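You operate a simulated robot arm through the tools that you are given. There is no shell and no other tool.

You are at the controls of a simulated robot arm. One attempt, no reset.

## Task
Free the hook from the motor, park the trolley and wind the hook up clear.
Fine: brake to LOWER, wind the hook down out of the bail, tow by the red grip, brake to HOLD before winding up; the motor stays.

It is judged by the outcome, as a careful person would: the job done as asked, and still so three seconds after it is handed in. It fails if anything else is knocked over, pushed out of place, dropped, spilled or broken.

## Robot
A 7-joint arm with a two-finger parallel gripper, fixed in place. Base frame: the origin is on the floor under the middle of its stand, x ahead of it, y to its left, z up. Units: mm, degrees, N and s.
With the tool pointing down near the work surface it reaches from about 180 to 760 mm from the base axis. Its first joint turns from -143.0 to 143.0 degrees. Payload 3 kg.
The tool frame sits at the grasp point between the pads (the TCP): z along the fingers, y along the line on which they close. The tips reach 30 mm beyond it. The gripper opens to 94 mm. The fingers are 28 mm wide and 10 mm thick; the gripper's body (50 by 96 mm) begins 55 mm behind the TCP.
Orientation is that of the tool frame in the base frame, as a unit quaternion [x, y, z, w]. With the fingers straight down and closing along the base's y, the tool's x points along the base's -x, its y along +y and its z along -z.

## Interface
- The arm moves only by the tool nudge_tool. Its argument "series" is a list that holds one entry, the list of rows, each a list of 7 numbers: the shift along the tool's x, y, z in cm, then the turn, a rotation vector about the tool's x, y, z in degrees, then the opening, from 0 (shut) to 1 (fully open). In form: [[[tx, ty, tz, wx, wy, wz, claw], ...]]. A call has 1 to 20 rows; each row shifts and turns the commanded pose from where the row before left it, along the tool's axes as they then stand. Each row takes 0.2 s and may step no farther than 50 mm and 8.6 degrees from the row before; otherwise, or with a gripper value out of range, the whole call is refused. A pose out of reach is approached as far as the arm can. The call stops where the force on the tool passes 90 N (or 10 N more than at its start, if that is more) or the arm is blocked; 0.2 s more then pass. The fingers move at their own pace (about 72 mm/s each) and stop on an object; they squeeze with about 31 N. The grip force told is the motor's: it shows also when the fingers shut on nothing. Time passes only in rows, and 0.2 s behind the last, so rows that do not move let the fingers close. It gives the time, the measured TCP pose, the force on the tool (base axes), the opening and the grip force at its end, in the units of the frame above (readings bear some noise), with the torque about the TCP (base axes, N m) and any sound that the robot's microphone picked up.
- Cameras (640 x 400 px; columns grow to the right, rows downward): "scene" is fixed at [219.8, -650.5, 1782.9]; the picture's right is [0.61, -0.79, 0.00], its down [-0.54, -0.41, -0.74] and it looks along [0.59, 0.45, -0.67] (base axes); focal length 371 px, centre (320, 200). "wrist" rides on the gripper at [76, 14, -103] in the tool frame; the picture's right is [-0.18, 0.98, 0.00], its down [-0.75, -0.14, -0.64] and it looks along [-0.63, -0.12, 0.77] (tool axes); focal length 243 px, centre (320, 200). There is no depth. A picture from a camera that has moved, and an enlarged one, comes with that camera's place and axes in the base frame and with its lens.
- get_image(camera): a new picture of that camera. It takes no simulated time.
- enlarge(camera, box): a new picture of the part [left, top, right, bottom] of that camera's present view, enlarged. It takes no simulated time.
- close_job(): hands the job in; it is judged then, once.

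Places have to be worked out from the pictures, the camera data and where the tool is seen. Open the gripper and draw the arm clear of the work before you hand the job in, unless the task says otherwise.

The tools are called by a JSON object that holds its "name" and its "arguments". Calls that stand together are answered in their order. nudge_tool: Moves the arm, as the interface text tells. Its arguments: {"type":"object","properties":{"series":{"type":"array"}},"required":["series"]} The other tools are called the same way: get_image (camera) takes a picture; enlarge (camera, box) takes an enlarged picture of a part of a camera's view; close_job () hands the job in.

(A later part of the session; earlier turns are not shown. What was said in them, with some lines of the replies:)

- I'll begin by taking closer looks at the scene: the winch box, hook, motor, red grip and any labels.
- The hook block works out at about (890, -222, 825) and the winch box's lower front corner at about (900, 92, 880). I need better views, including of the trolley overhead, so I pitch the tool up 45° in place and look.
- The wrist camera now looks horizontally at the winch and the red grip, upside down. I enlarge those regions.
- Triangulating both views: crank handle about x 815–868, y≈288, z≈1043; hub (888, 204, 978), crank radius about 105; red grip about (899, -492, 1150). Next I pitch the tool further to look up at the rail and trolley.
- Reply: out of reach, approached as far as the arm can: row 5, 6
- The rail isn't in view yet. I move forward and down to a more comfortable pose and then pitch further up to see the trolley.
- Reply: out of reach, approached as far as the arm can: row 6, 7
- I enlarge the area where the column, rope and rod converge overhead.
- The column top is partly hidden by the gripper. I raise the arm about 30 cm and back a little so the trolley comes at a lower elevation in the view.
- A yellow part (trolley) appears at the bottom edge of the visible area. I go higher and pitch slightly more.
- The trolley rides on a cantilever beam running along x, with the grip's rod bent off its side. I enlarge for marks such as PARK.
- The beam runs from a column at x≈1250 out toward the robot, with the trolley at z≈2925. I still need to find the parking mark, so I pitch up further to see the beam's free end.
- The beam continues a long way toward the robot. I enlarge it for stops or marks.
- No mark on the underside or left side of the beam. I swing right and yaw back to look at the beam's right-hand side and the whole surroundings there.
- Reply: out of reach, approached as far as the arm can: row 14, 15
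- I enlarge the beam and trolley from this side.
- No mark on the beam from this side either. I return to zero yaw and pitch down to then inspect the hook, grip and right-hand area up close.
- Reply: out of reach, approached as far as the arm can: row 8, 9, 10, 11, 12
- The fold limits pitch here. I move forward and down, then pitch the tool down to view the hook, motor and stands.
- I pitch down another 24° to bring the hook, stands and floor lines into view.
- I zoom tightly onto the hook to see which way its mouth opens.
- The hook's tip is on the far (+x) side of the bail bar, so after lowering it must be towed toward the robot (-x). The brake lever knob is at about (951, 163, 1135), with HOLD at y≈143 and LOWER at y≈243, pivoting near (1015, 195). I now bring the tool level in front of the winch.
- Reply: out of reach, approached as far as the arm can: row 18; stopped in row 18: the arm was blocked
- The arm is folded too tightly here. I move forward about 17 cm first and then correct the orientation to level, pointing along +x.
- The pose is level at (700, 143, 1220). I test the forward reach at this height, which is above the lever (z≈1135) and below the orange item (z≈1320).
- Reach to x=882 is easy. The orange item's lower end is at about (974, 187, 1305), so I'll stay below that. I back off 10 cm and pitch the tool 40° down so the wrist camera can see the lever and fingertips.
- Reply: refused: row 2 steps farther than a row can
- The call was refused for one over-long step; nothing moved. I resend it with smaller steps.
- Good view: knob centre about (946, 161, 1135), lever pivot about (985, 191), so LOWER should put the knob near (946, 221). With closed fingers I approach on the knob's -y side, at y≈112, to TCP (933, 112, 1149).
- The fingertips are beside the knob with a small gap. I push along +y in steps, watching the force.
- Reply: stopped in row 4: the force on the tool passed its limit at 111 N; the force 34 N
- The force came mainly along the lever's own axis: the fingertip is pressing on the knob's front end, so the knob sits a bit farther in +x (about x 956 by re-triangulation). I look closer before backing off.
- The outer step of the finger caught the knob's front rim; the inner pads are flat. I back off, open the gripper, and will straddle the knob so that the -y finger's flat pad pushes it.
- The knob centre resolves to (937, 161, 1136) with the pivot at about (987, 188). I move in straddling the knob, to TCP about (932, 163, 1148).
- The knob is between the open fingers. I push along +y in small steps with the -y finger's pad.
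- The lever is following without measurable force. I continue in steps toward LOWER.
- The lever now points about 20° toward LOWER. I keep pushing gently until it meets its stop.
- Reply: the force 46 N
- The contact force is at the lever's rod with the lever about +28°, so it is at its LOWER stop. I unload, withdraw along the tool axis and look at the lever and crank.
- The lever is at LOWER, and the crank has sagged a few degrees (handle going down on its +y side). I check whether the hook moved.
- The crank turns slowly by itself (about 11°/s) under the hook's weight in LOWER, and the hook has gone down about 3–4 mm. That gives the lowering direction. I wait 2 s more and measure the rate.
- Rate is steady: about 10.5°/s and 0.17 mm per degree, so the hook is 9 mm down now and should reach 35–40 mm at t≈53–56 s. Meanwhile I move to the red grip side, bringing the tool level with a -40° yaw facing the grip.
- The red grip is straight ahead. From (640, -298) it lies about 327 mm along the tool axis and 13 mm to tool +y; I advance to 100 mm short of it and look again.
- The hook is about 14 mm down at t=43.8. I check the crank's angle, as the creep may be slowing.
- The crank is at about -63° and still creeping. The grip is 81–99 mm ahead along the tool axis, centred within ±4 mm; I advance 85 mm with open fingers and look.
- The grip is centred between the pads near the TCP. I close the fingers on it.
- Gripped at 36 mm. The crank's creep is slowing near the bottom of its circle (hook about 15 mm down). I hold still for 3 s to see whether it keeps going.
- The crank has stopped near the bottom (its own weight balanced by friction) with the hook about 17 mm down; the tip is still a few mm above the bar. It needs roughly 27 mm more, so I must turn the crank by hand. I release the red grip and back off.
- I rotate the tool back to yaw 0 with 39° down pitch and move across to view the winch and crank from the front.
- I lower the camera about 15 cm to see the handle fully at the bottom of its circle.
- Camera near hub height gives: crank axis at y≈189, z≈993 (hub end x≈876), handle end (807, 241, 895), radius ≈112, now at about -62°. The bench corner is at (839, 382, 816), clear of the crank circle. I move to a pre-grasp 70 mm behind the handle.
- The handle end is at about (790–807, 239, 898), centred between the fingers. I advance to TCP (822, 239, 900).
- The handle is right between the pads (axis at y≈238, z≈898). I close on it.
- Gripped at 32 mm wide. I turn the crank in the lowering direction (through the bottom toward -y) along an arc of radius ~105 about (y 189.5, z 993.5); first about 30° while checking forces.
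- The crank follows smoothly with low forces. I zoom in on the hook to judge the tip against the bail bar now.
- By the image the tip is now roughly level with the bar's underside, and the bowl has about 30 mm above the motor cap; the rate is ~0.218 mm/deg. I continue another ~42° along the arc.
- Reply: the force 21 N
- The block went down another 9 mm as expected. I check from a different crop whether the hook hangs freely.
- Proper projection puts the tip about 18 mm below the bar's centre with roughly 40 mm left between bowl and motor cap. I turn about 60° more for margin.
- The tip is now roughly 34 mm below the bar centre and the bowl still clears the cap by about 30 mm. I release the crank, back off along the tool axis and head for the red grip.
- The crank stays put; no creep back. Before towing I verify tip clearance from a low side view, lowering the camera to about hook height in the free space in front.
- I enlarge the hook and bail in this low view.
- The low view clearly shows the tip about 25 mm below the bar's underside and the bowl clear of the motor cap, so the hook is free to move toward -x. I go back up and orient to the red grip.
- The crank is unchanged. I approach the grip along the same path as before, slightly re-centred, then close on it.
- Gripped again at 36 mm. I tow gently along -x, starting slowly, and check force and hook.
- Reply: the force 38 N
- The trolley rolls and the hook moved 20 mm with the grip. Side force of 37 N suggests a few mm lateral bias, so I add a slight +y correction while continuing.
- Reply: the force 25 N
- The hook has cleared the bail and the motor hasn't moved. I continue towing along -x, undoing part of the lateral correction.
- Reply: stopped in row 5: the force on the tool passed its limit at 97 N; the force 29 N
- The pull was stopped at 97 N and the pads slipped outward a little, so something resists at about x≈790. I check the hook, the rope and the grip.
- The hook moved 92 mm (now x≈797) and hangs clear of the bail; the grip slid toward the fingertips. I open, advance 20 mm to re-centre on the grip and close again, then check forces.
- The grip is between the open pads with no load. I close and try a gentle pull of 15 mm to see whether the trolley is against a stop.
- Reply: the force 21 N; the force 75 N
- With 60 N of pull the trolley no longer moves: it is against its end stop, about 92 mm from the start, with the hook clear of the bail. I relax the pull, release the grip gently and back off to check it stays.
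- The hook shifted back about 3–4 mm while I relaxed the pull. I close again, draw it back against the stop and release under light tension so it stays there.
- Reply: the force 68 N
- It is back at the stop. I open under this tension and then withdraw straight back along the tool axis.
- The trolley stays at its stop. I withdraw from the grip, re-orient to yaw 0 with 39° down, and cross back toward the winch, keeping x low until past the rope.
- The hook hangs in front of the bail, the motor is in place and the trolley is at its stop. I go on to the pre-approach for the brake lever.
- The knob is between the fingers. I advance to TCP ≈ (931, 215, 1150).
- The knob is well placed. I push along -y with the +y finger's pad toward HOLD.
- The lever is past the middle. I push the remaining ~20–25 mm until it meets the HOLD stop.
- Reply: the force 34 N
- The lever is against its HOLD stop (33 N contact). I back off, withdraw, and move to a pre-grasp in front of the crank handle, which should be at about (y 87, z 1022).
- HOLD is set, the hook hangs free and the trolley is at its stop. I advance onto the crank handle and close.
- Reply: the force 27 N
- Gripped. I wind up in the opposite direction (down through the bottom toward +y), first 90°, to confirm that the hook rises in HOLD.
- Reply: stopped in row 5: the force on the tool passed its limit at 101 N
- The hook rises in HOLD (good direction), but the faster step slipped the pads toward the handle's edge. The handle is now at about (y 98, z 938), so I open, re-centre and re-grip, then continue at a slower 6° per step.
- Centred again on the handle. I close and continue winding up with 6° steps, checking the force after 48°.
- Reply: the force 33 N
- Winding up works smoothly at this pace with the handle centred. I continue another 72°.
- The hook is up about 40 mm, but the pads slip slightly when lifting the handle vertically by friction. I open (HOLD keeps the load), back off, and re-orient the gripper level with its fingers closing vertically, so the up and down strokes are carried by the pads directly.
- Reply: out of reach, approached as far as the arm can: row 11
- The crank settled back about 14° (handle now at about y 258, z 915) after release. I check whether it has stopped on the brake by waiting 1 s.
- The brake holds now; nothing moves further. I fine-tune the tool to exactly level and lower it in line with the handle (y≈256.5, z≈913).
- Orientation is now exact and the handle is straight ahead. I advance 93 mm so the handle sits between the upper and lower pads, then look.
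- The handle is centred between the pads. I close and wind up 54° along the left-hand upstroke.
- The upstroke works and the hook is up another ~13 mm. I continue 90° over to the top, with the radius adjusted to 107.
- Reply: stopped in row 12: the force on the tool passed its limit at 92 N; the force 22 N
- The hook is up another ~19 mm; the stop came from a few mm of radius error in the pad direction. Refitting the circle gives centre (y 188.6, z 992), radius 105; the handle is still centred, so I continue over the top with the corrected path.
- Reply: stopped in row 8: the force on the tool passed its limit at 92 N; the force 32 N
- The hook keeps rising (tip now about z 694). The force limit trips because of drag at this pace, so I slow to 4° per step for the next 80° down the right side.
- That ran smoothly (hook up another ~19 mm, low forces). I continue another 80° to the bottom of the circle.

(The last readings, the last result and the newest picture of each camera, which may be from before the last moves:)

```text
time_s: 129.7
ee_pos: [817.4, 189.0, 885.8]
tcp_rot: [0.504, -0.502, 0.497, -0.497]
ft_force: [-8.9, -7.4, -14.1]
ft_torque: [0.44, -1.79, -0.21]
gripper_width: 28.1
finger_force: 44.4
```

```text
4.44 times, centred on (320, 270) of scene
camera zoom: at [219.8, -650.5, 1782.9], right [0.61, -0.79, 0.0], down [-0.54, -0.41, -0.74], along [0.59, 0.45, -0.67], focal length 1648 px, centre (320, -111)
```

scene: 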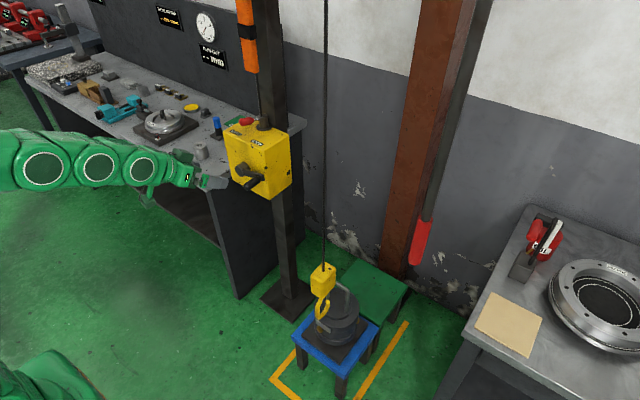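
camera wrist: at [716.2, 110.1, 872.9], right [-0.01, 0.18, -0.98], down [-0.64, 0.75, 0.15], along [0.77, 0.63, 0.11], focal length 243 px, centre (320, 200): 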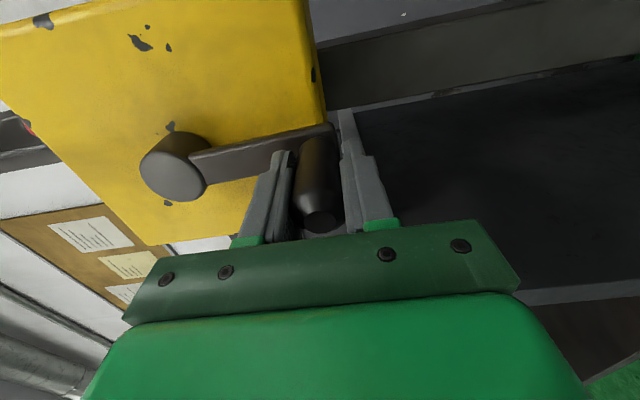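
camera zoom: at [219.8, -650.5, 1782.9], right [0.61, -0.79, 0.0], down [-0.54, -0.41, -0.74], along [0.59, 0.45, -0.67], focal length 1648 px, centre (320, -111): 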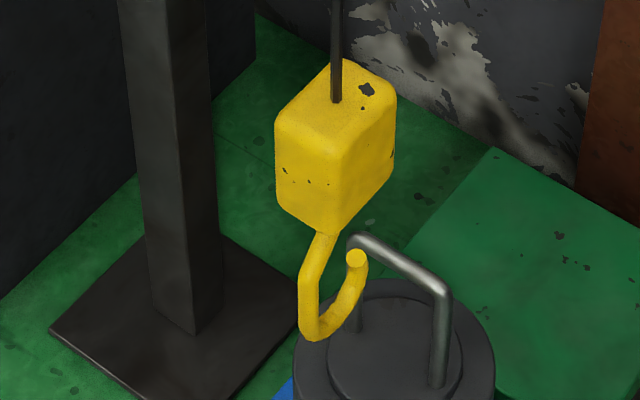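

The hook is up another ~21 mm and the grip remains centred. I continue 80° up the left side.

{"name": "nudge_tool", "arguments": {"series": [[[-0.733, -0.013, 0.015, 0, 0, 0, 0], [-0.73, -0.064, 0.015, 0, 0, 0, 0], [-0.724, -0.115, 0.015, 0, 0, 0, 0], [-0.714, -0.165, 0.015, 0, 0, 0, 0], [-0.701, -0.214, 0.015, 0, 0, 0, 0], [-0.684, -0.263, 0.015, 0, 0, 0, 0], [-0.664, -0.31, 0.015, 0, 0, 0, 0], [-0.641, -0.355, 0.015, 0, 0, 0, 0], [-0.615, -0.399, 0.015, 0, 0, 0, 0], [-0.585, -0.441, 0.015, 0, 0, 0, 0], [-0.553, -0.481, 0.015, 0, 0, 0, 0], [-0.518, -0.518, 0.015, 0, 0, 0, 0], [-0.481, -0.553, 0.015, 0, 0, 0, 0], [-0.441, -0.585, 0.015, 0, 0, 0, 0], [-0.399, -0.615, 0.015, 0, 0, 0, 0], [-0.355, -0.641, 0.015, 0, 0, 0, 0], [-0.31, -0.664, 0.015, 0, 0, 0, 0], [-0.263, -0.684, 0.015, 0, 0, 0, 0], [-0.214, -0.701, 0.015, 0, 0, 0, 0], [-0.165, -0.714, 0.015, 0, 0, 0, 0]]]}}

{"name": "get_image", "arguments": {"camera": "wrist"}}

{"name": "enlarge", "arguments": {"camera": "scene", "box": [290, 225, 350, 315]}}

```text
time_s: 133.9
ee_pos: [822.4, 292.5, 971.4]
tcp_rot: [0.503, -0.501, 0.498, -0.498]
ft_force: [-4.8, 4.1, -8.1]
ft_torque: [0.16, -1.81, -0.26]
gripper_width: 27.9
finger_force: 45.0
```

```text
taken
camera wrist: at [719.4, 215.0, 959.2], right [-0.01, 0.18, -0.98], down [-0.64, 0.75, 0.14], along [0.77, 0.63, 0.11], focal length 243 px, centre (320, 200)
```

wrist: 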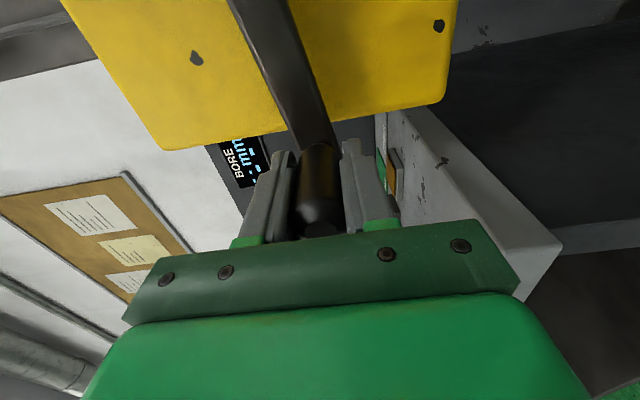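

```text
4.44 times, centred on (320, 270) of scene
camera zoom: at [219.8, -650.5, 1782.9], right [0.61, -0.79, 0.0], down [-0.54, -0.41, -0.74], along [0.59, 0.45, -0.67], focal length 1648 px, centre (320, -111)
```

zoom: 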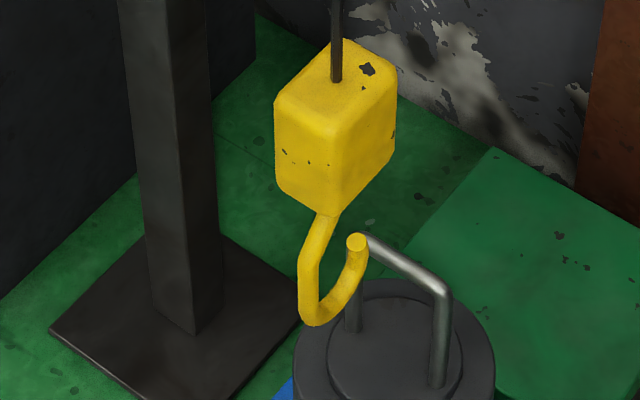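

Still smooth; the hook is up another ~23 mm. I continue 80° toward the top.

{"name": "nudge_tool", "arguments": {"series": [[[-0.115, -0.724, 0, 0, 0, 0, 0], [-0.064, -0.73, 0, 0, 0, 0, 0], [-0.013, -0.733, 0, 0, 0, 0, 0], [0.038, -0.732, 0, 0, 0, 0, 0], [0.089, -0.728, 0, 0, 0, 0, 0], [0.14, -0.72, 0, 0, 0, 0, 0], [0.19, -0.708, 0, 0, 0, 0, 0], [0.239, -0.693, 0, 0, 0, 0, 0], [0.286, -0.675, 0, 0, 0, 0, 0], [0.333, -0.653, 0, 0, 0, 0, 0], [0.378, -0.628, 0, 0, 0, 0, 0], [0.42, -0.6, 0, 0, 0, 0, 0], [0.461, -0.57, 0, 0, 0, 0, 0], [0.5, -0.536, 0, 0, 0, 0, 0], [0.536, -0.5, 0, 0, 0, 0, 0], [0.57, -0.461, 0, 0, 0, 0, 0], [0.6, -0.42, 0, 0, 0, 0, 0], [0.628, -0.378, 0, 0, 0, 0, 0], [0.653, -0.333, 0, 0, 0, 0, 0], [0.675, -0.286, 0, 0, 0, 0, 0]]]}}

{"name": "get_image", "arguments": {"camera": "wrist"}}

{"name": "enlarge", "arguments": {"camera": "scene", "box": [290, 225, 350, 315]}}

```text
time_s: 138.1
ee_pos: [823.4, 226.3, 1089.3]
tcp_rot: [0.504, -0.502, 0.496, -0.498]
ft_force: [9.6, -0.1, -23.0]
ft_torque: [0.43, -1.86, -0.71]
gripper_width: 28.1
finger_force: 45.4
```

```text
taken
camera wrist: at [721.1, 148.5, 1076.8], right [-0.01, 0.18, -0.98], down [-0.64, 0.75, 0.15], along [0.77, 0.63, 0.11], focal length 243 px, centre (320, 200)
```

wrist: 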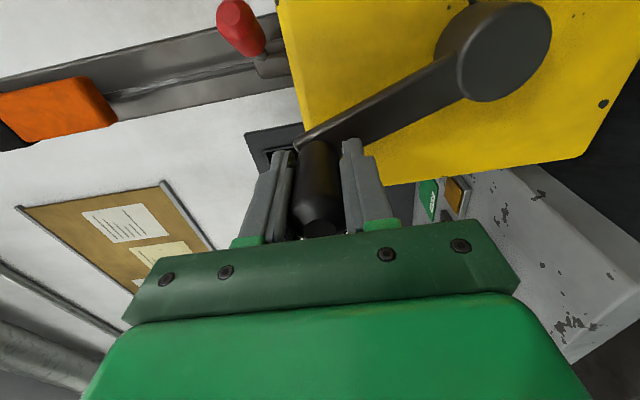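

```text
4.44 times, centred on (320, 270) of scene
camera zoom: at [219.8, -650.5, 1782.9], right [0.61, -0.79, 0.0], down [-0.54, -0.41, -0.74], along [0.59, 0.45, -0.67], focal length 1648 px, centre (320, -111)
```

zoom: 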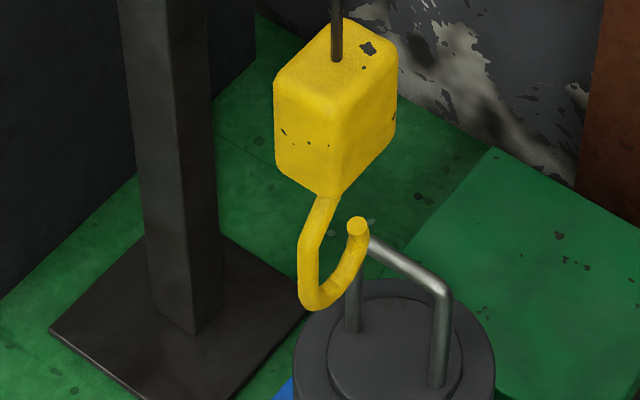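

The tip is now at about z 779 and the hook's bottom about 70 mm above the bail. I keep winding for clear margin, another 80° over the top.

{"name": "nudge_tool", "arguments": {"series": [[[0.693, -0.239, 0, 0, 0, 0, 0], [0.708, -0.19, 0, 0, 0, 0, 0], [0.72, -0.14, 0, 0, 0, 0, 0], [0.728, -0.089, 0, 0, 0, 0, 0], [0.732, -0.038, 0, 0, 0, 0, 0], [0.733, 0.013, 0, 0, 0, 0, 0], [0.73, 0.064, 0, 0, 0, 0, 0], [0.724, 0.115, 0, 0, 0, 0, 0], [0.714, 0.165, 0, 0, 0, 0, 0], [0.701, 0.214, 0, 0, 0, 0, 0], [0.684, 0.263, 0, 0, 0, 0, 0], [0.664, 0.31, 0, 0, 0, 0, 0], [0.641, 0.355, 0, 0, 0, 0, 0], [0.615, 0.399, 0, 0, 0, 0, 0], [0.585, 0.441, 0, 0, 0, 0, 0], [0.553, 0.481, 0, 0, 0, 0, 0], [0.518, 0.518, 0, 0, 0, 0, 0], [0.481, 0.553, 0, 0, 0, 0, 0], [0.441, 0.585, 0, 0, 0, 0, 0], [0.399, 0.615, 0, 0, 0, 0, 0]]]}}

{"name": "get_image", "arguments": {"camera": "wrist"}}

{"name": "get_image", "arguments": {"camera": "scene"}}

```text
time_s: 142.3
ee_pos: [823.5, 97.7, 1046.3]
tcp_rot: [0.502, -0.502, 0.498, -0.498]
ft_force: [1.9, 26.9, -7.8]
ft_torque: [0.45, -1.55, -0.71]
gripper_width: 27.9
finger_force: 44.9
```

```text
taken
camera wrist: at [721.8, 21.0, 1033.9], right [-0.01, 0.18, -0.98], down [-0.64, 0.75, 0.15], along [0.77, 0.63, 0.11], focal length 243 px, centre (320, 200)
```

wrist: 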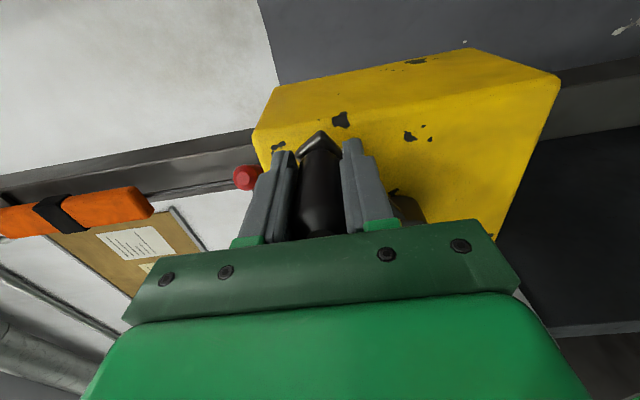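

```text
taken
```

scene: 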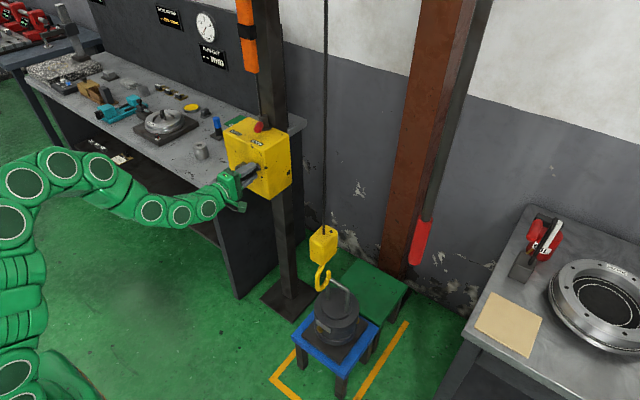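

The hook hangs well above the bail now. I do one more 80° down the right side for margin, with a slight sideways relief.

{"name": "nudge_tool", "arguments": {"series": [[[0.255, 0.641, 0, 0, 0, 0, 0], [0.21, 0.664, 0, 0, 0, 0, 0], [0.163, 0.684, 0, 0, 0, 0, 0], [0.214, 0.701, 0, 0, 0, 0, 0], [0.165, 0.714, 0, 0, 0, 0, 0], [0.115, 0.724, 0, 0, 0, 0, 0], [0.064, 0.73, 0, 0, 0, 0, 0], [0.013, 0.733, 0, 0, 0, 0, 0], [-0.038, 0.732, 0, 0, 0, 0, 0], [-0.089, 0.728, 0, 0, 0, 0, 0], [-0.14, 0.72, 0, 0, 0, 0, 0], [-0.19, 0.708, 0, 0, 0, 0, 0], [-0.239, 0.693, 0, 0, 0, 0, 0], [-0.286, 0.675, 0, 0, 0, 0, 0], [-0.333, 0.653, 0, 0, 0, 0, 0], [-0.378, 0.628, 0, 0, 0, 0, 0], [-0.42, 0.6, 0, 0, 0, 0, 0], [-0.461, 0.57, 0, 0, 0, 0, 0], [-0.5, 0.536, 0, 0, 0, 0, 0], [-0.536, 0.5, 0, 0, 0, 0, 0]]]}}

{"name": "get_image", "arguments": {"camera": "wrist"}}

{"name": "get_image", "arguments": {"camera": "scene"}}

```text
time_s: 146.5
ee_pos: [820.7, 121.4, 913.0]
tcp_rot: [0.503, -0.502, 0.498, -0.497]
ft_force: [1.0, -9.7, -1.8]
ft_torque: [0.46, -1.77, -0.7]
gripper_width: 28.1
finger_force: 44.9
```

```text
taken
camera wrist: at [719.0, 44.0, 899.9], right [-0.01, 0.18, -0.98], down [-0.64, 0.75, 0.15], along [0.77, 0.63, 0.11], focal length 243 px, centre (320, 200)
```

wrist: 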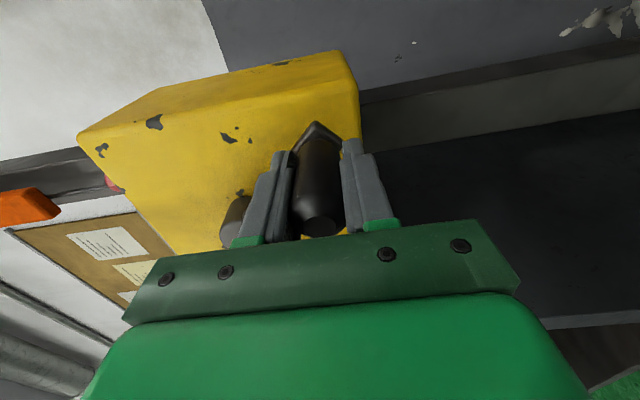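

```text
taken
```

scene: 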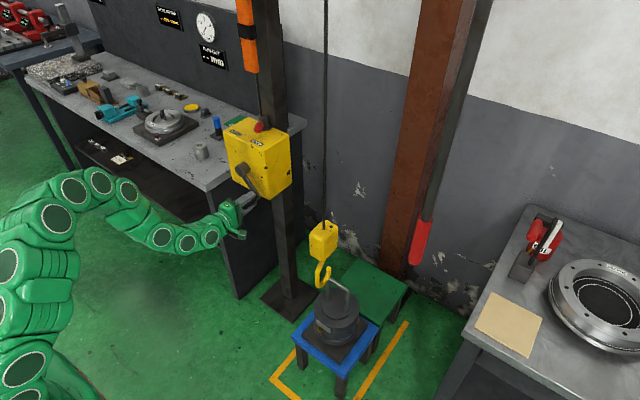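

I measure the hook's present height.

{"name": "enlarge", "arguments": {"camera": "scene", "box": [290, 215, 350, 305]}}

```text
4.44 times, centred on (320, 260) of scene
camera zoom: at [219.8, -650.5, 1782.9], right [0.61, -0.79, 0.0], down [-0.54, -0.41, -0.74], along [0.59, 0.45, -0.67], focal length 1648 px, centre (320, -67)
```

zoom: 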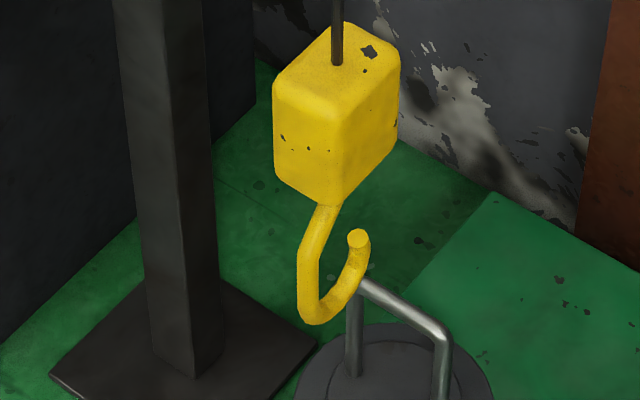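

The tip is at about z 813, so the hook's bottom is some 100 mm above the bail. Everything runs well, so I continue winding for a generous margin and to end with the crank hanging at the bottom.

{"name": "nudge_tool", "arguments": {"series": [[[-0.57, 0.461, 0.01, 0, 0, 0, 0], [-0.6, 0.42, 0.01, 0, 0, 0, 0], [-0.628, 0.378, 0.01, 0, 0, 0, 0], [-0.653, 0.333, 0.01, 0, 0, 0, 0], [-0.675, 0.286, 0.01, 0, 0, 0, 0], [-0.693, 0.239, 0.01, 0, 0, 0, 0], [-0.708, 0.19, 0.01, 0, 0, 0, 0], [-0.72, 0.14, 0.01, 0, 0, 0, 0], [-0.728, 0.089, 0.01, 0, 0, 0, 0], [-0.732, 0.038, 0.01, 0, 0, 0, 0], [-0.733, -0.013, 0.01, 0, 0, 0, 0], [-0.73, -0.064, 0.01, 0, 0, 0, 0], [-0.724, -0.115, 0.01, 0, 0, 0, 0], [-0.714, -0.165, 0.01, 0, 0, 0, 0], [-0.701, -0.214, 0.01, 0, 0, 0, 0], [-0.684, -0.263, 0.01, 0, 0, 0, 0], [-0.664, -0.31, 0.01, 0, 0, 0, 0], [-0.641, -0.355, 0.01, 0, 0, 0, 0], [-0.615, -0.399, 0.01, 0, 0, 0, 0], [-0.585, -0.441, 0.01, 0, 0, 0, 0]]]}}

{"name": "get_image", "arguments": {"camera": "wrist"}}

```text
time_s: 150.7
ee_pos: [822.9, 259.1, 909.0]
tcp_rot: [0.503, -0.502, 0.497, -0.498]
ft_force: [-7.0, 7.7, -21.4]
ft_torque: [0.47, -1.7, -0.35]
gripper_width: 28.3
finger_force: 45.3
```

```text
taken
camera wrist: at [720.9, 181.2, 896.6], right [-0.01, 0.18, -0.98], down [-0.64, 0.75, 0.15], along [0.77, 0.63, 0.11], focal length 243 px, centre (320, 200)
```

wrist: 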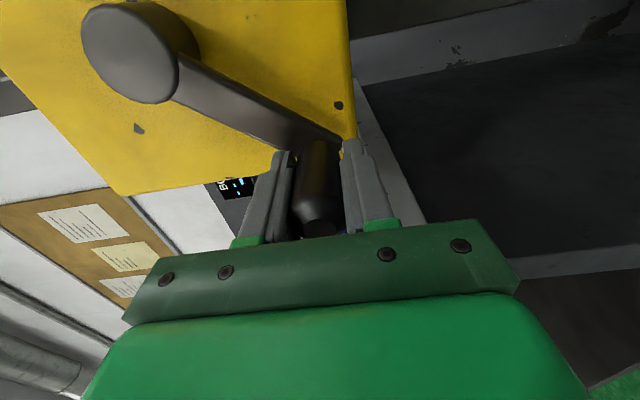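

The grip is still centred at about 310°. Next 80°, up the left side.

{"name": "nudge_tool", "arguments": {"series": [[[-0.553, -0.481, 0, 0, 0, 0, 0], [-0.518, -0.518, 0, 0, 0, 0, 0], [-0.481, -0.553, 0, 0, 0, 0, 0], [-0.441, -0.585, 0, 0, 0, 0, 0], [-0.399, -0.615, 0, 0, 0, 0, 0], [-0.355, -0.641, 0, 0, 0, 0, 0], [-0.31, -0.664, 0, 0, 0, 0, 0], [-0.263, -0.684, 0, 0, 0, 0, 0], [-0.214, -0.701, 0, 0, 0, 0, 0], [-0.165, -0.714, 0, 0, 0, 0, 0], [-0.115, -0.724, 0, 0, 0, 0, 0], [-0.064, -0.73, 0, 0, 0, 0, 0], [-0.013, -0.733, 0, 0, 0, 0, 0], [0.038, -0.732, 0, 0, 0, 0, 0], [0.089, -0.728, 0, 0, 0, 0, 0], [0.14, -0.72, 0, 0, 0, 0, 0], [0.19, -0.708, 0, 0, 0, 0, 0], [0.239, -0.693, 0, 0, 0, 0, 0], [0.286, -0.675, 0, 0, 0, 0, 0], [0.333, -0.653, 0, 0, 0, 0, 0]]]}}

{"name": "get_image", "arguments": {"camera": "wrist"}}

```text
time_s: 154.9
ee_pos: [825.4, 283.0, 1041.6]
tcp_rot: [0.504, -0.502, 0.497, -0.497]
ft_force: [-1.4, 3.2, -7.7]
ft_torque: [0.45, -1.57, -1.19]
gripper_width: 27.8
finger_force: 45.3
```

```text
taken
camera wrist: at [722.3, 205.0, 1029.0], right [-0.01, 0.18, -0.98], down [-0.64, 0.75, 0.15], along [0.77, 0.63, 0.11], focal length 243 px, centre (320, 200)
```

wrist: 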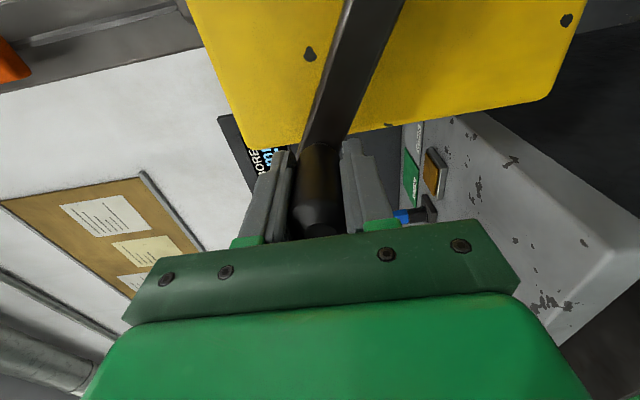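

All good at about 28°. Next 80°, over the top.

{"name": "nudge_tool", "arguments": {"series": [[[0.378, -0.628, -0.01, 0, 0, 0, 0], [0.42, -0.6, -0.01, 0, 0, 0, 0], [0.461, -0.57, -0.01, 0, 0, 0, 0], [0.5, -0.536, -0.01, 0, 0, 0, 0], [0.536, -0.5, -0.01, 0, 0, 0, 0], [0.57, -0.461, -0.01, 0, 0, 0, 0], [0.6, -0.42, -0.01, 0, 0, 0, 0], [0.628, -0.378, -0.01, 0, 0, 0, 0], [0.653, -0.333, -0.01, 0, 0, 0, 0], [0.675, -0.286, -0.01, 0, 0, 0, 0], [0.693, -0.239, -0.01, 0, 0, 0, 0], [0.708, -0.19, -0.01, 0, 0, 0, 0], [0.72, -0.14, -0.01, 0, 0, 0, 0], [0.728, -0.089, -0.01, 0, 0, 0, 0], [0.732, -0.038, -0.01, 0, 0, 0, 0], [0.733, 0.013, -0.01, 0, 0, 0, 0], [0.73, 0.064, -0.01, 0, 0, 0, 0], [0.724, 0.115, -0.01, 0, 0, 0, 0], [0.714, 0.165, -0.01, 0, 0, 0, 0], [0.701, 0.214, -0.01, 0, 0, 0, 0]]]}}

{"name": "get_image", "arguments": {"camera": "wrist"}}

{"name": "get_image", "arguments": {"camera": "scene"}}

```text
time_s: 159.1
ee_pos: [822.7, 156.6, 1091.7]
tcp_rot: [0.503, -0.501, 0.497, -0.499]
ft_force: [1.7, 3.5, 15.0]
ft_torque: [0.51, -1.48, -0.98]
gripper_width: 28.1
finger_force: 45.0
```

```text
taken
camera wrist: at [720.9, 79.3, 1077.7], right [-0.01, 0.18, -0.98], down [-0.64, 0.75, 0.15], along [0.77, 0.63, 0.11], focal length 243 px, centre (320, 200)
```

wrist: 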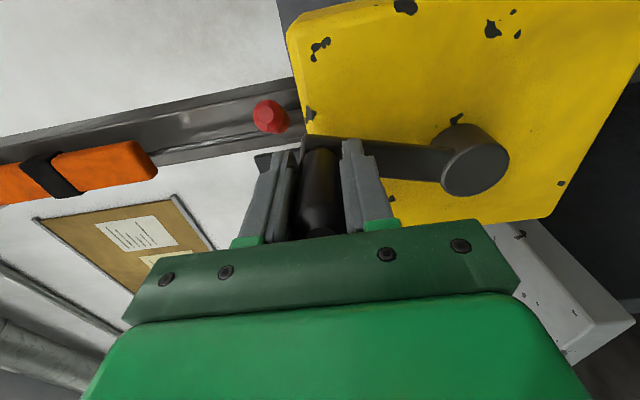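

```text
taken
```

scene: 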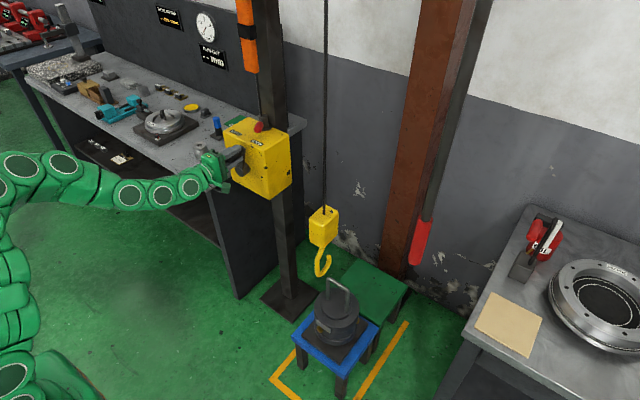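

The hook is now well above the motor. I continue down the right side so the crank ends hanging near the bottom.

{"name": "nudge_tool", "arguments": {"series": [[[0.684, 0.263, 0, 0, 0, 0, 0], [0.664, 0.31, 0, 0, 0, 0, 0], [0.641, 0.355, 0, 0, 0, 0, 0], [0.615, 0.399, 0, 0, 0, 0, 0], [0.585, 0.441, 0, 0, 0, 0, 0], [0.553, 0.481, 0, 0, 0, 0, 0], [0.518, 0.518, 0, 0, 0, 0, 0], [0.481, 0.553, 0, 0, 0, 0, 0], [0.441, 0.585, 0, 0, 0, 0, 0], [0.399, 0.615, 0, 0, 0, 0, 0], [0.355, 0.641, 0, 0, 0, 0, 0], [0.31, 0.664, 0, 0, 0, 0, 0], [0.263, 0.684, 0, 0, 0, 0, 0], [0.214, 0.701, 0, 0, 0, 0, 0], [0.165, 0.714, 0, 0, 0, 0, 0], [0.115, 0.724, 0, 0, 0, 0, 0], [0.064, 0.73, 0, 0, 0, 0, 0], [0.013, 0.733, 0, 0, 0, 0, 0], [-0.038, 0.732, 0, 0, 0, 0, 0], [-0.089, 0.728, 0, 0, 0, 0, 0]]]}}

{"name": "get_image", "arguments": {"camera": "wrist"}}

```text
time_s: 163.3
ee_pos: [821.5, 88.6, 972.7]
tcp_rot: [0.504, -0.501, 0.497, -0.498]
ft_force: [6.3, -6.2, 3.8]
ft_torque: [0.34, -1.83, -0.32]
gripper_width: 28.0
finger_force: 45.1
```

```text
taken
camera wrist: at [719.7, 10.7, 961.3], right [-0.01, 0.18, -0.98], down [-0.64, 0.75, 0.15], along [0.77, 0.63, 0.11], focal length 243 px, centre (320, 200)
```

wrist: 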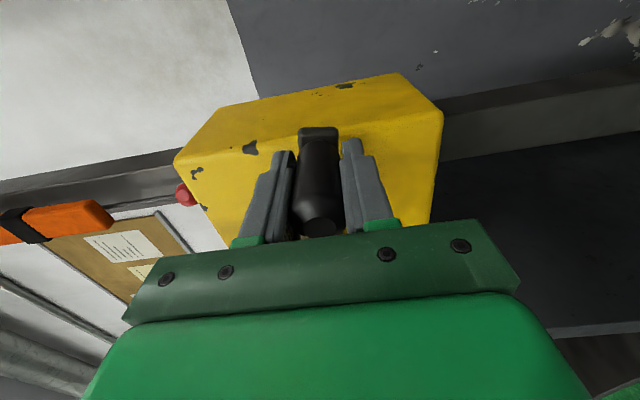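

One more arc of 80° brings the handle to the bottom.

{"name": "nudge_tool", "arguments": {"series": [[[-0.14, 0.72, 0, 0, 0, 0, 0], [-0.19, 0.708, 0, 0, 0, 0, 0], [-0.239, 0.693, 0, 0, 0, 0, 0], [-0.286, 0.675, 0, 0, 0, 0, 0], [-0.333, 0.653, 0, 0, 0, 0, 0], [-0.378, 0.628, 0, 0, 0, 0, 0], [-0.42, 0.6, 0, 0, 0, 0, 0], [-0.461, 0.57, 0, 0, 0, 0, 0], [-0.5, 0.536, 0, 0, 0, 0, 0], [-0.536, 0.5, 0, 0, 0, 0, 0], [-0.57, 0.461, 0, 0, 0, 0, 0], [-0.6, 0.42, 0, 0, 0, 0, 0], [-0.628, 0.378, 0, 0, 0, 0, 0], [-0.653, 0.333, 0, 0, 0, 0, 0], [-0.675, 0.286, 0, 0, 0, 0, 0], [-0.693, 0.239, 0, 0, 0, 0, 0], [-0.708, 0.19, 0, 0, 0, 0, 0], [-0.72, 0.14, 0, 0, 0, 0, 0], [-0.728, 0.089, 0, 0, 0, 0, 0], [0, 0, 0, 0, 0, 0, 0]]]}}

{"name": "get_image", "arguments": {"camera": "wrist"}}

{"name": "get_image", "arguments": {"camera": "scene"}}

```text
time_s: 167.5
ee_pos: [820.4, 181.7, 886.1]
tcp_rot: [0.504, -0.501, 0.497, -0.498]
ft_force: [-1.0, -8.0, -12.9]
ft_torque: [0.3, -1.92, -0.58]
gripper_width: 28.0
finger_force: 44.7
```

```text
taken
camera wrist: at [718.9, 104.9, 873.1], right [-0.01, 0.18, -0.98], down [-0.64, 0.75, 0.15], along [0.77, 0.63, 0.11], focal length 243 px, centre (320, 200)
```

wrist: 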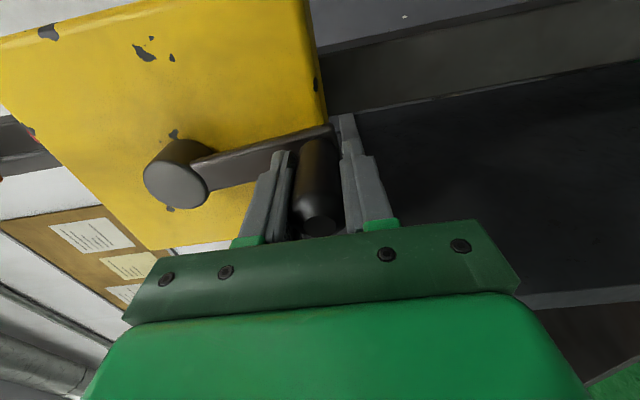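

```text
taken
```

scene: 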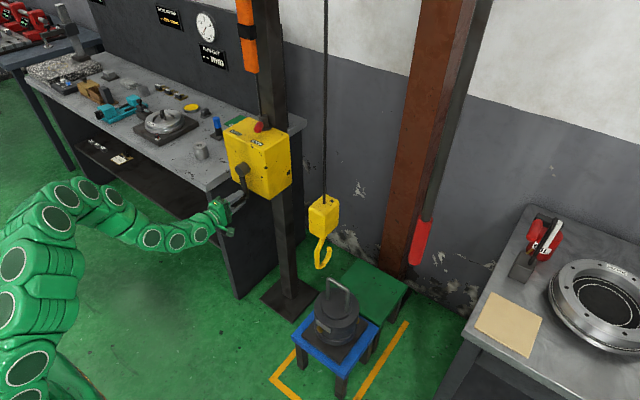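

The crank is at the bottom and the hook is high. I open the gripper, back straight out along -x, and check that crank and hook hold.

{"name": "nudge_tool", "arguments": {"series": [[[0, 0, 0, 0, 0, 0, 0.5], [0, 0, 0, 0, 0, 0, 1], [0, 0, 0, 0, 0, 0, 1], [0, 0, -3, 0, 0, 0, 1], [0, 0, -4, 0, 0, 0, 1], [0, 0, -4, 0, 0, 0, 1], [0, 0, -4, 0, 0, 0, 1], [0, 0, 0, 0, 0, 0, 1]]]}}

{"name": "enlarge", "arguments": {"camera": "scene", "box": [180, 90, 320, 230]}}

{"name": "enlarge", "arguments": {"camera": "scene", "box": [280, 180, 400, 340]}}

```text
time_s: 169.3
ee_pos: [668.1, 183.8, 886.4]
tcp_rot: [0.504, -0.501, 0.498, -0.498]
ft_force: [-0.7, -0.6, 0.0]
ft_torque: [0.0, -0.04, -0.02]
gripper_width: 94.1
finger_force: 0.1
```

```text
2.86 times, centred on (250, 160) of scene
camera zoom: at [219.8, -650.5, 1782.9], right [0.61, -0.79, 0.0], down [-0.54, -0.41, -0.74], along [0.59, 0.45, -0.67], focal length 1059 px, centre (520, 314)
```

zoom: 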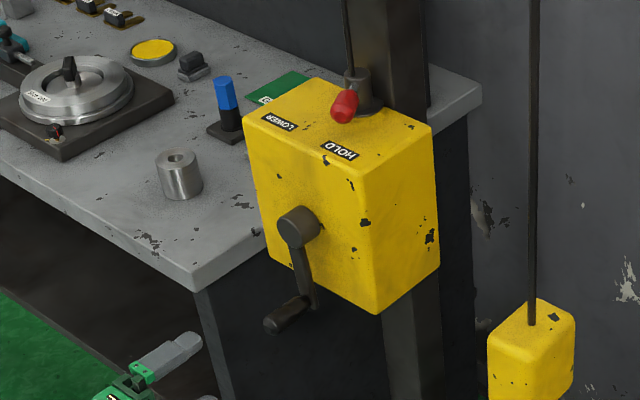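

```text
2.50 times, centred on (340, 260) of scene
camera zoom: at [219.8, -650.5, 1782.9], right [0.61, -0.79, 0.0], down [-0.54, -0.41, -0.74], along [0.59, 0.45, -0.67], focal length 927 px, centre (270, 50)
```

zoom: 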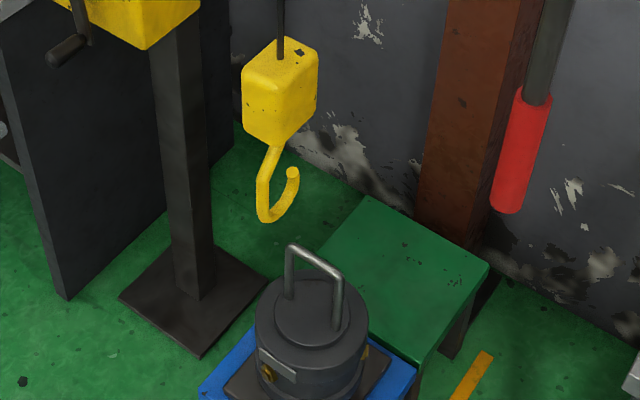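

The hook's bottom is now about 200 mm above the bail, the motor is upright on its stand, the brake is at HOLD and the trolley is still at its stop. I draw the arm clear, wait, and verify that nothing drifts.

{"name": "nudge_tool", "arguments": {"series": [[[0, -4, -1, 0, 0, 0, 1], [0, -4, -1, 0, 0, 0, 1], [0, -4, -1, 0, 0, 0, 1], [0, -4, -1, 0, 0, 0, 1], [0, -4, -1, 0, 0, 0, 1], [0, -4, -1, 0, 0, 0, 1], [0, 0, 0, 0, 0, 0, 1], [0, 0, 0, 0, 0, 0, 1], [0, 0, 0, 0, 0, 0, 1], [0, 0, 0, 0, 0, 0, 1], [0, 0, 0, 0, 0, 0, 1], [0, 0, 0, 0, 0, 0, 1], [0, 0, 0, 0, 0, 0, 1], [0, 0, 0, 0, 0, 0, 1], [0, 0, 0, 0, 0, 0, 1], [0, 0, 0, 0, 0, 0, 1], [0, 0, 0, 0, 0, 0, 1], [0, 0, 0, 0, 0, 0, 1], [0, 0, 0, 0, 0, 0, 1], [0, 0, 0, 0, 0, 0, 1]]]}}

{"name": "get_image", "arguments": {"camera": "scene"}}

{"name": "enlarge", "arguments": {"camera": "scene", "box": [280, 180, 400, 340]}}

{"name": "get_image", "arguments": {"camera": "wrist"}}

```text
time_s: 173.5
ee_pos: [656.8, 228.9, 1011.6]
tcp_rot: [0.503, -0.502, 0.498, -0.497]
ft_force: [0.5, -1.0, 0.1]
ft_torque: [-0.02, -0.01, 0.0]
gripper_width: 94.0
finger_force: 0.1
out of reach, approached as far as the arm can: row 1, 2, 3, 4, 5, 6
```

```text
taken
```

scene: 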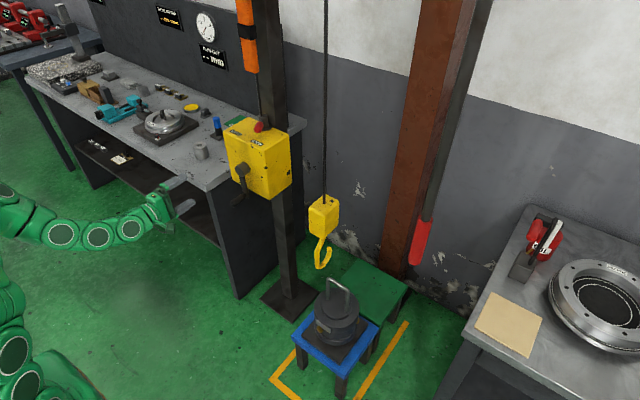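

```text
2.50 times, centred on (340, 260) of scene
camera zoom: at [219.8, -650.5, 1782.9], right [0.61, -0.79, 0.0], down [-0.54, -0.41, -0.74], along [0.59, 0.45, -0.67], focal length 927 px, centre (270, 50)
```

zoom: 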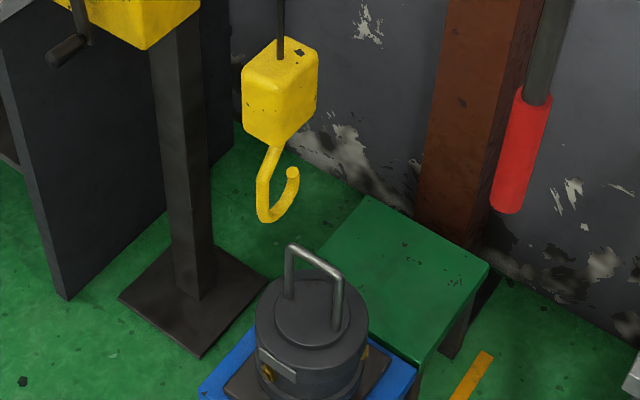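

```text
taken
camera wrist: at [554.6, 152.2, 997.7], right [-0.01, 0.18, -0.98], down [-0.64, 0.75, 0.15], along [0.77, 0.63, 0.11], focal length 243 px, centre (320, 200)
```

wrist: 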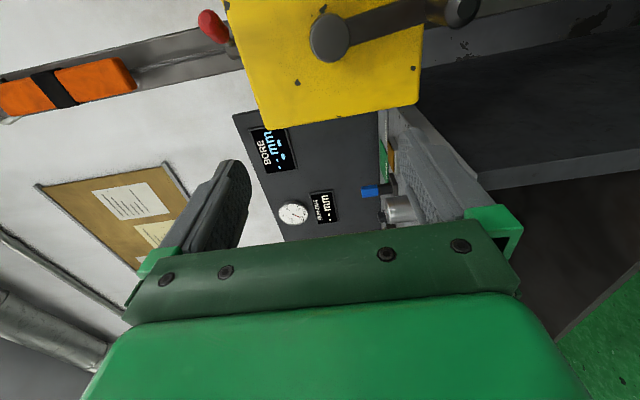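

Everything is stable after more than 3 s. The arm is limited in this wrist pose, so I roll it back to neutral and raise it well away, which also lets me take a final look up at the trolley.

{"name": "nudge_tool", "arguments": {"series": [[[0, 0, 0, 0, 0, 8.2, 1], [0, 0, 0, 0, 0, 8.2, 1], [0, 0, 0, 0, 0, 8.2, 1], [0, 0, 0, 0, 0, 8.2, 1], [0, 0, 0, 0, 0, 8.2, 1], [0, 0, 0, 0, 0, 8.2, 1], [0, 0, 0, 0, 0, 8.2, 1], [0, 0, 0, 0, 0, 8.2, 1], [0, 0, 0, 0, 0, 8.2, 1], [0, 0, 0, 0, 0, 8.2, 1], [0, 0, 0, 0, 0, 8.0, 1]]]}}

{"name": "get_image", "arguments": {"camera": "scene"}}

```text
time_s: 175.9
ee_pos: [666.8, 235.9, 1011.6]
tcp_rot: [0.0, 0.71, 0.0, 0.704]
ft_force: [0.2, 0.0, -0.3]
ft_torque: [0.01, 0.02, -0.02]
gripper_width: 93.9
finger_force: 0.0
out of reach, approached as far as the arm can: row 10, 11
```

```text
taken
```

scene: 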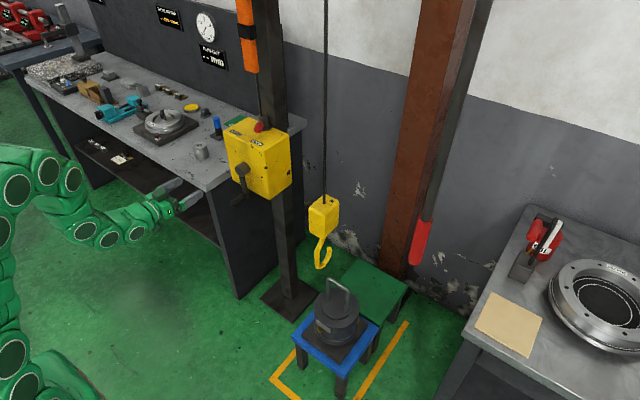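

Back to neutral roll. I raise the arm and move it toward the middle, away from the winch.

{"name": "nudge_tool", "arguments": {"series": [[[-4.2, -1.65, -0.4, 0, 0, 0, 1], [-4.2, -1.65, -0.4, 0, 0, 0, 1], [-4.2, -1.65, -0.4, 0, 0, 0, 1], [-4.2, -1.65, -0.4, 0, 0, 0, 1], [-4.2, -1.65, -0.4, 0, 0, 0, 1], [-4.2, -1.65, -0.4, 0, 0, 0, 1], [-4.2, -1.65, -0.4, 0, 0, 0, 1], [-4.2, -1.65, -0.4, 0, 0, 0, 1], [-4.2, -1.65, -0.4, 0, 0, 0, 1], [-4.2, -1.65, -0.4, 0, 0, 0, 1], [-4.2, -1.65, -0.4, 0, 0, 0, 1], [-4.2, -1.65, -0.4, 0, 0, 0, 1], [-4.2, -1.65, -0.4, 0, 0, 0, 1], [-4.2, -1.65, -0.4, 0, -4, 0, 1], [-4.2, 0, 0, 0, -8, 0, 1], [-4, 0, 0, 0, -8, 0, 1], [0, 0, 0, 0, -8, 0, 1], [0, 0, 0, 0, -8, 0, 1]]]}}

{"name": "get_image", "arguments": {"camera": "wrist"}}

{"name": "get_image", "arguments": {"camera": "scene"}}

```text
time_s: 179.7
ee_pos: [620.5, 8.8, 1680.0]
tcp_rot: [0.0, 0.461, -0.001, 0.887]
ft_force: [0.5, -0.7, 0.2]
ft_torque: [-0.03, -0.04, 0.01]
gripper_width: 94.1
finger_force: 0.0
out of reach, approached as far as the arm can: row 1, 2
```

```text
taken
camera wrist: at [580.9, 21.2, 1558.5], right [-0.1, 0.98, 0.15], down [-0.96, -0.14, 0.25], along [0.26, -0.12, 0.96], focal length 243 px, centre (320, 200)
```

wrist: 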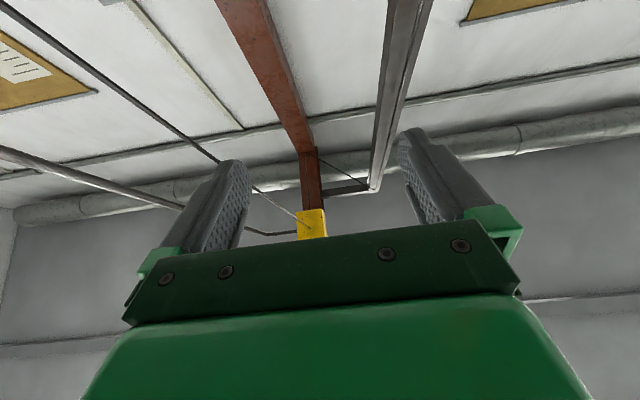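

```text
taken
```

scene: 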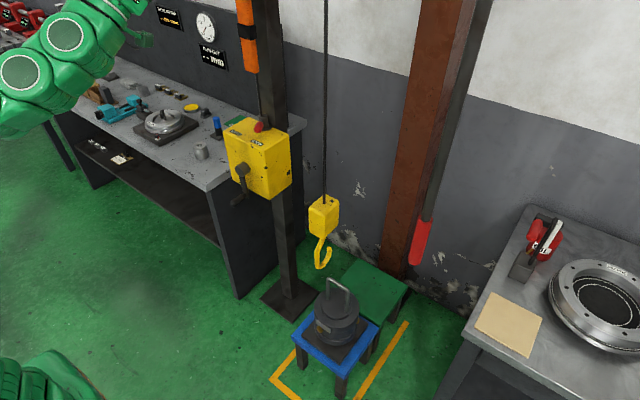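

The trolley is just visible. I pitch up a little more and move back to see it whole.

{"name": "nudge_tool", "arguments": {"series": [[[-3, 0, -3, 0, 0, 0, 1], [-3, 0, -3, 0, 0, 0, 1], [-3, 0, -3, 0, -6, 0, 1], [0, 0, 0, 0, -8, 0, 1], [0, 0, 0, 0, -6, 0, 1]]]}}

{"name": "get_image", "arguments": {"camera": "wrist"}}

{"name": "enlarge", "arguments": {"camera": "wrist", "box": [220, 60, 400, 240]}}

```text
time_s: 181.1
ee_pos: [593.9, -7.7, 1622.1]
tcp_rot: [0.015, 0.373, 0.004, 0.928]
ft_force: [0.5, -0.3, 0.3]
ft_torque: [-0.03, 0.04, -0.02]
gripper_width: 93.6
finger_force: 0.0
stopped in row 5: the arm was blocked; the commanded pose is now the measured one
```

```text
taken
camera wrist: at [576.6, 8.8, 1496.4], right [-0.13, 0.98, 0.16], down [-0.99, -0.14, 0.05], along [0.08, -0.15, 0.99], focal length 243 px, centre (320, 200)
```

wrist: 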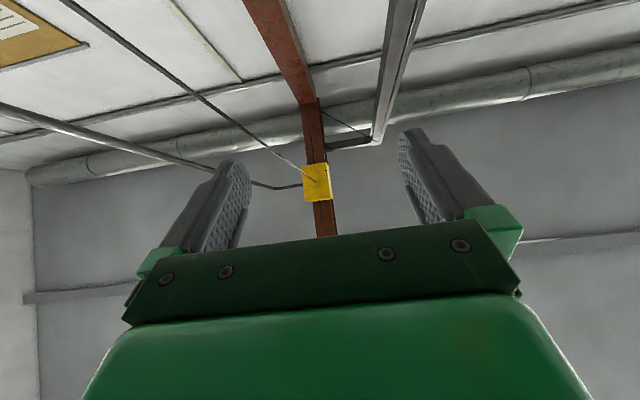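

```text
2.22 times, centred on (310, 150) of wrist
camera zoom: at [576.6, 8.8, 1496.4], right [-0.13, 0.98, 0.16], down [-0.99, -0.14, 0.05], along [0.08, -0.15, 0.99], focal length 539 px, centre (342, 311)
```

zoom: 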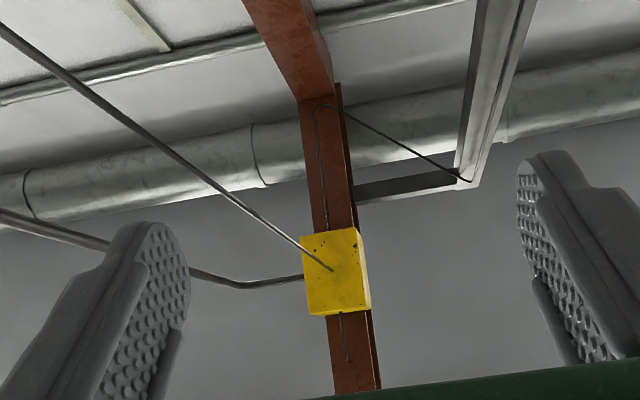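

The trolley sits forward on the beam at its stop with the rope running true. I take a last look at the scene before handing in.

{"name": "get_image", "arguments": {"camera": "scene"}}

{"name": "enlarge", "arguments": {"camera": "scene", "box": [200, 90, 440, 340]}}

```text
taken
```

scene: 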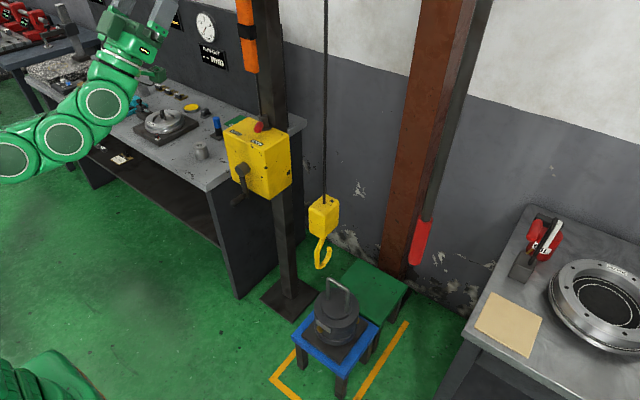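

```text
1.60 times, centred on (320, 215) of scene
camera zoom: at [219.8, -650.5, 1782.9], right [0.61, -0.79, 0.0], down [-0.54, -0.41, -0.74], along [0.59, 0.45, -0.67], focal length 593 px, centre (320, 176)
```

zoom: 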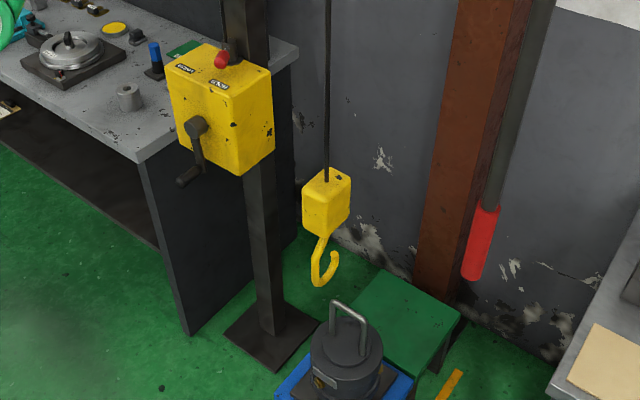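

The hook is free and wound up well clear, the trolley is parked at its stop, the brake is at HOLD and the motor stands undisturbed. The gripper is open and the arm is clear, so I hand the job in.

{"name": "close_job", "arguments": {}}

```text
The job is handed in.
```

The hook is free of the motor and wound up clear, with the brake at HOLD, and I've handed the job in. I saw no sign that the motor or anything else moved. One point is my own judgement: I saw no parking mark, so I parked the trolley against the stop it met.

- **Hook:** it now hangs about 200 mm above the motor's lifting bail. It stayed put for more than 3 seconds after I let go of the crank.
- **Trolley:** I towed it about 92 mm toward the robot by the red grip, until it would not move under roughly 60 N of pull. No physical stop was visible on the beam, but the hook hangs clear of the bail there.
- **Motor:** it is upright on its blue stand, where it started.
- **Winch:** the brake lever is back at HOLD, and the crank is hanging near the bottom of its circle.
- **Arm:** the gripper is open and the arm is raised well away from the work.

Along the way, the force limit stopped the arm during my first push on the brake lever, during the tow, and a few times while winding up. Each time I backed off or slowed down. The pads slipped slightly on the red grip and on the crank handle.
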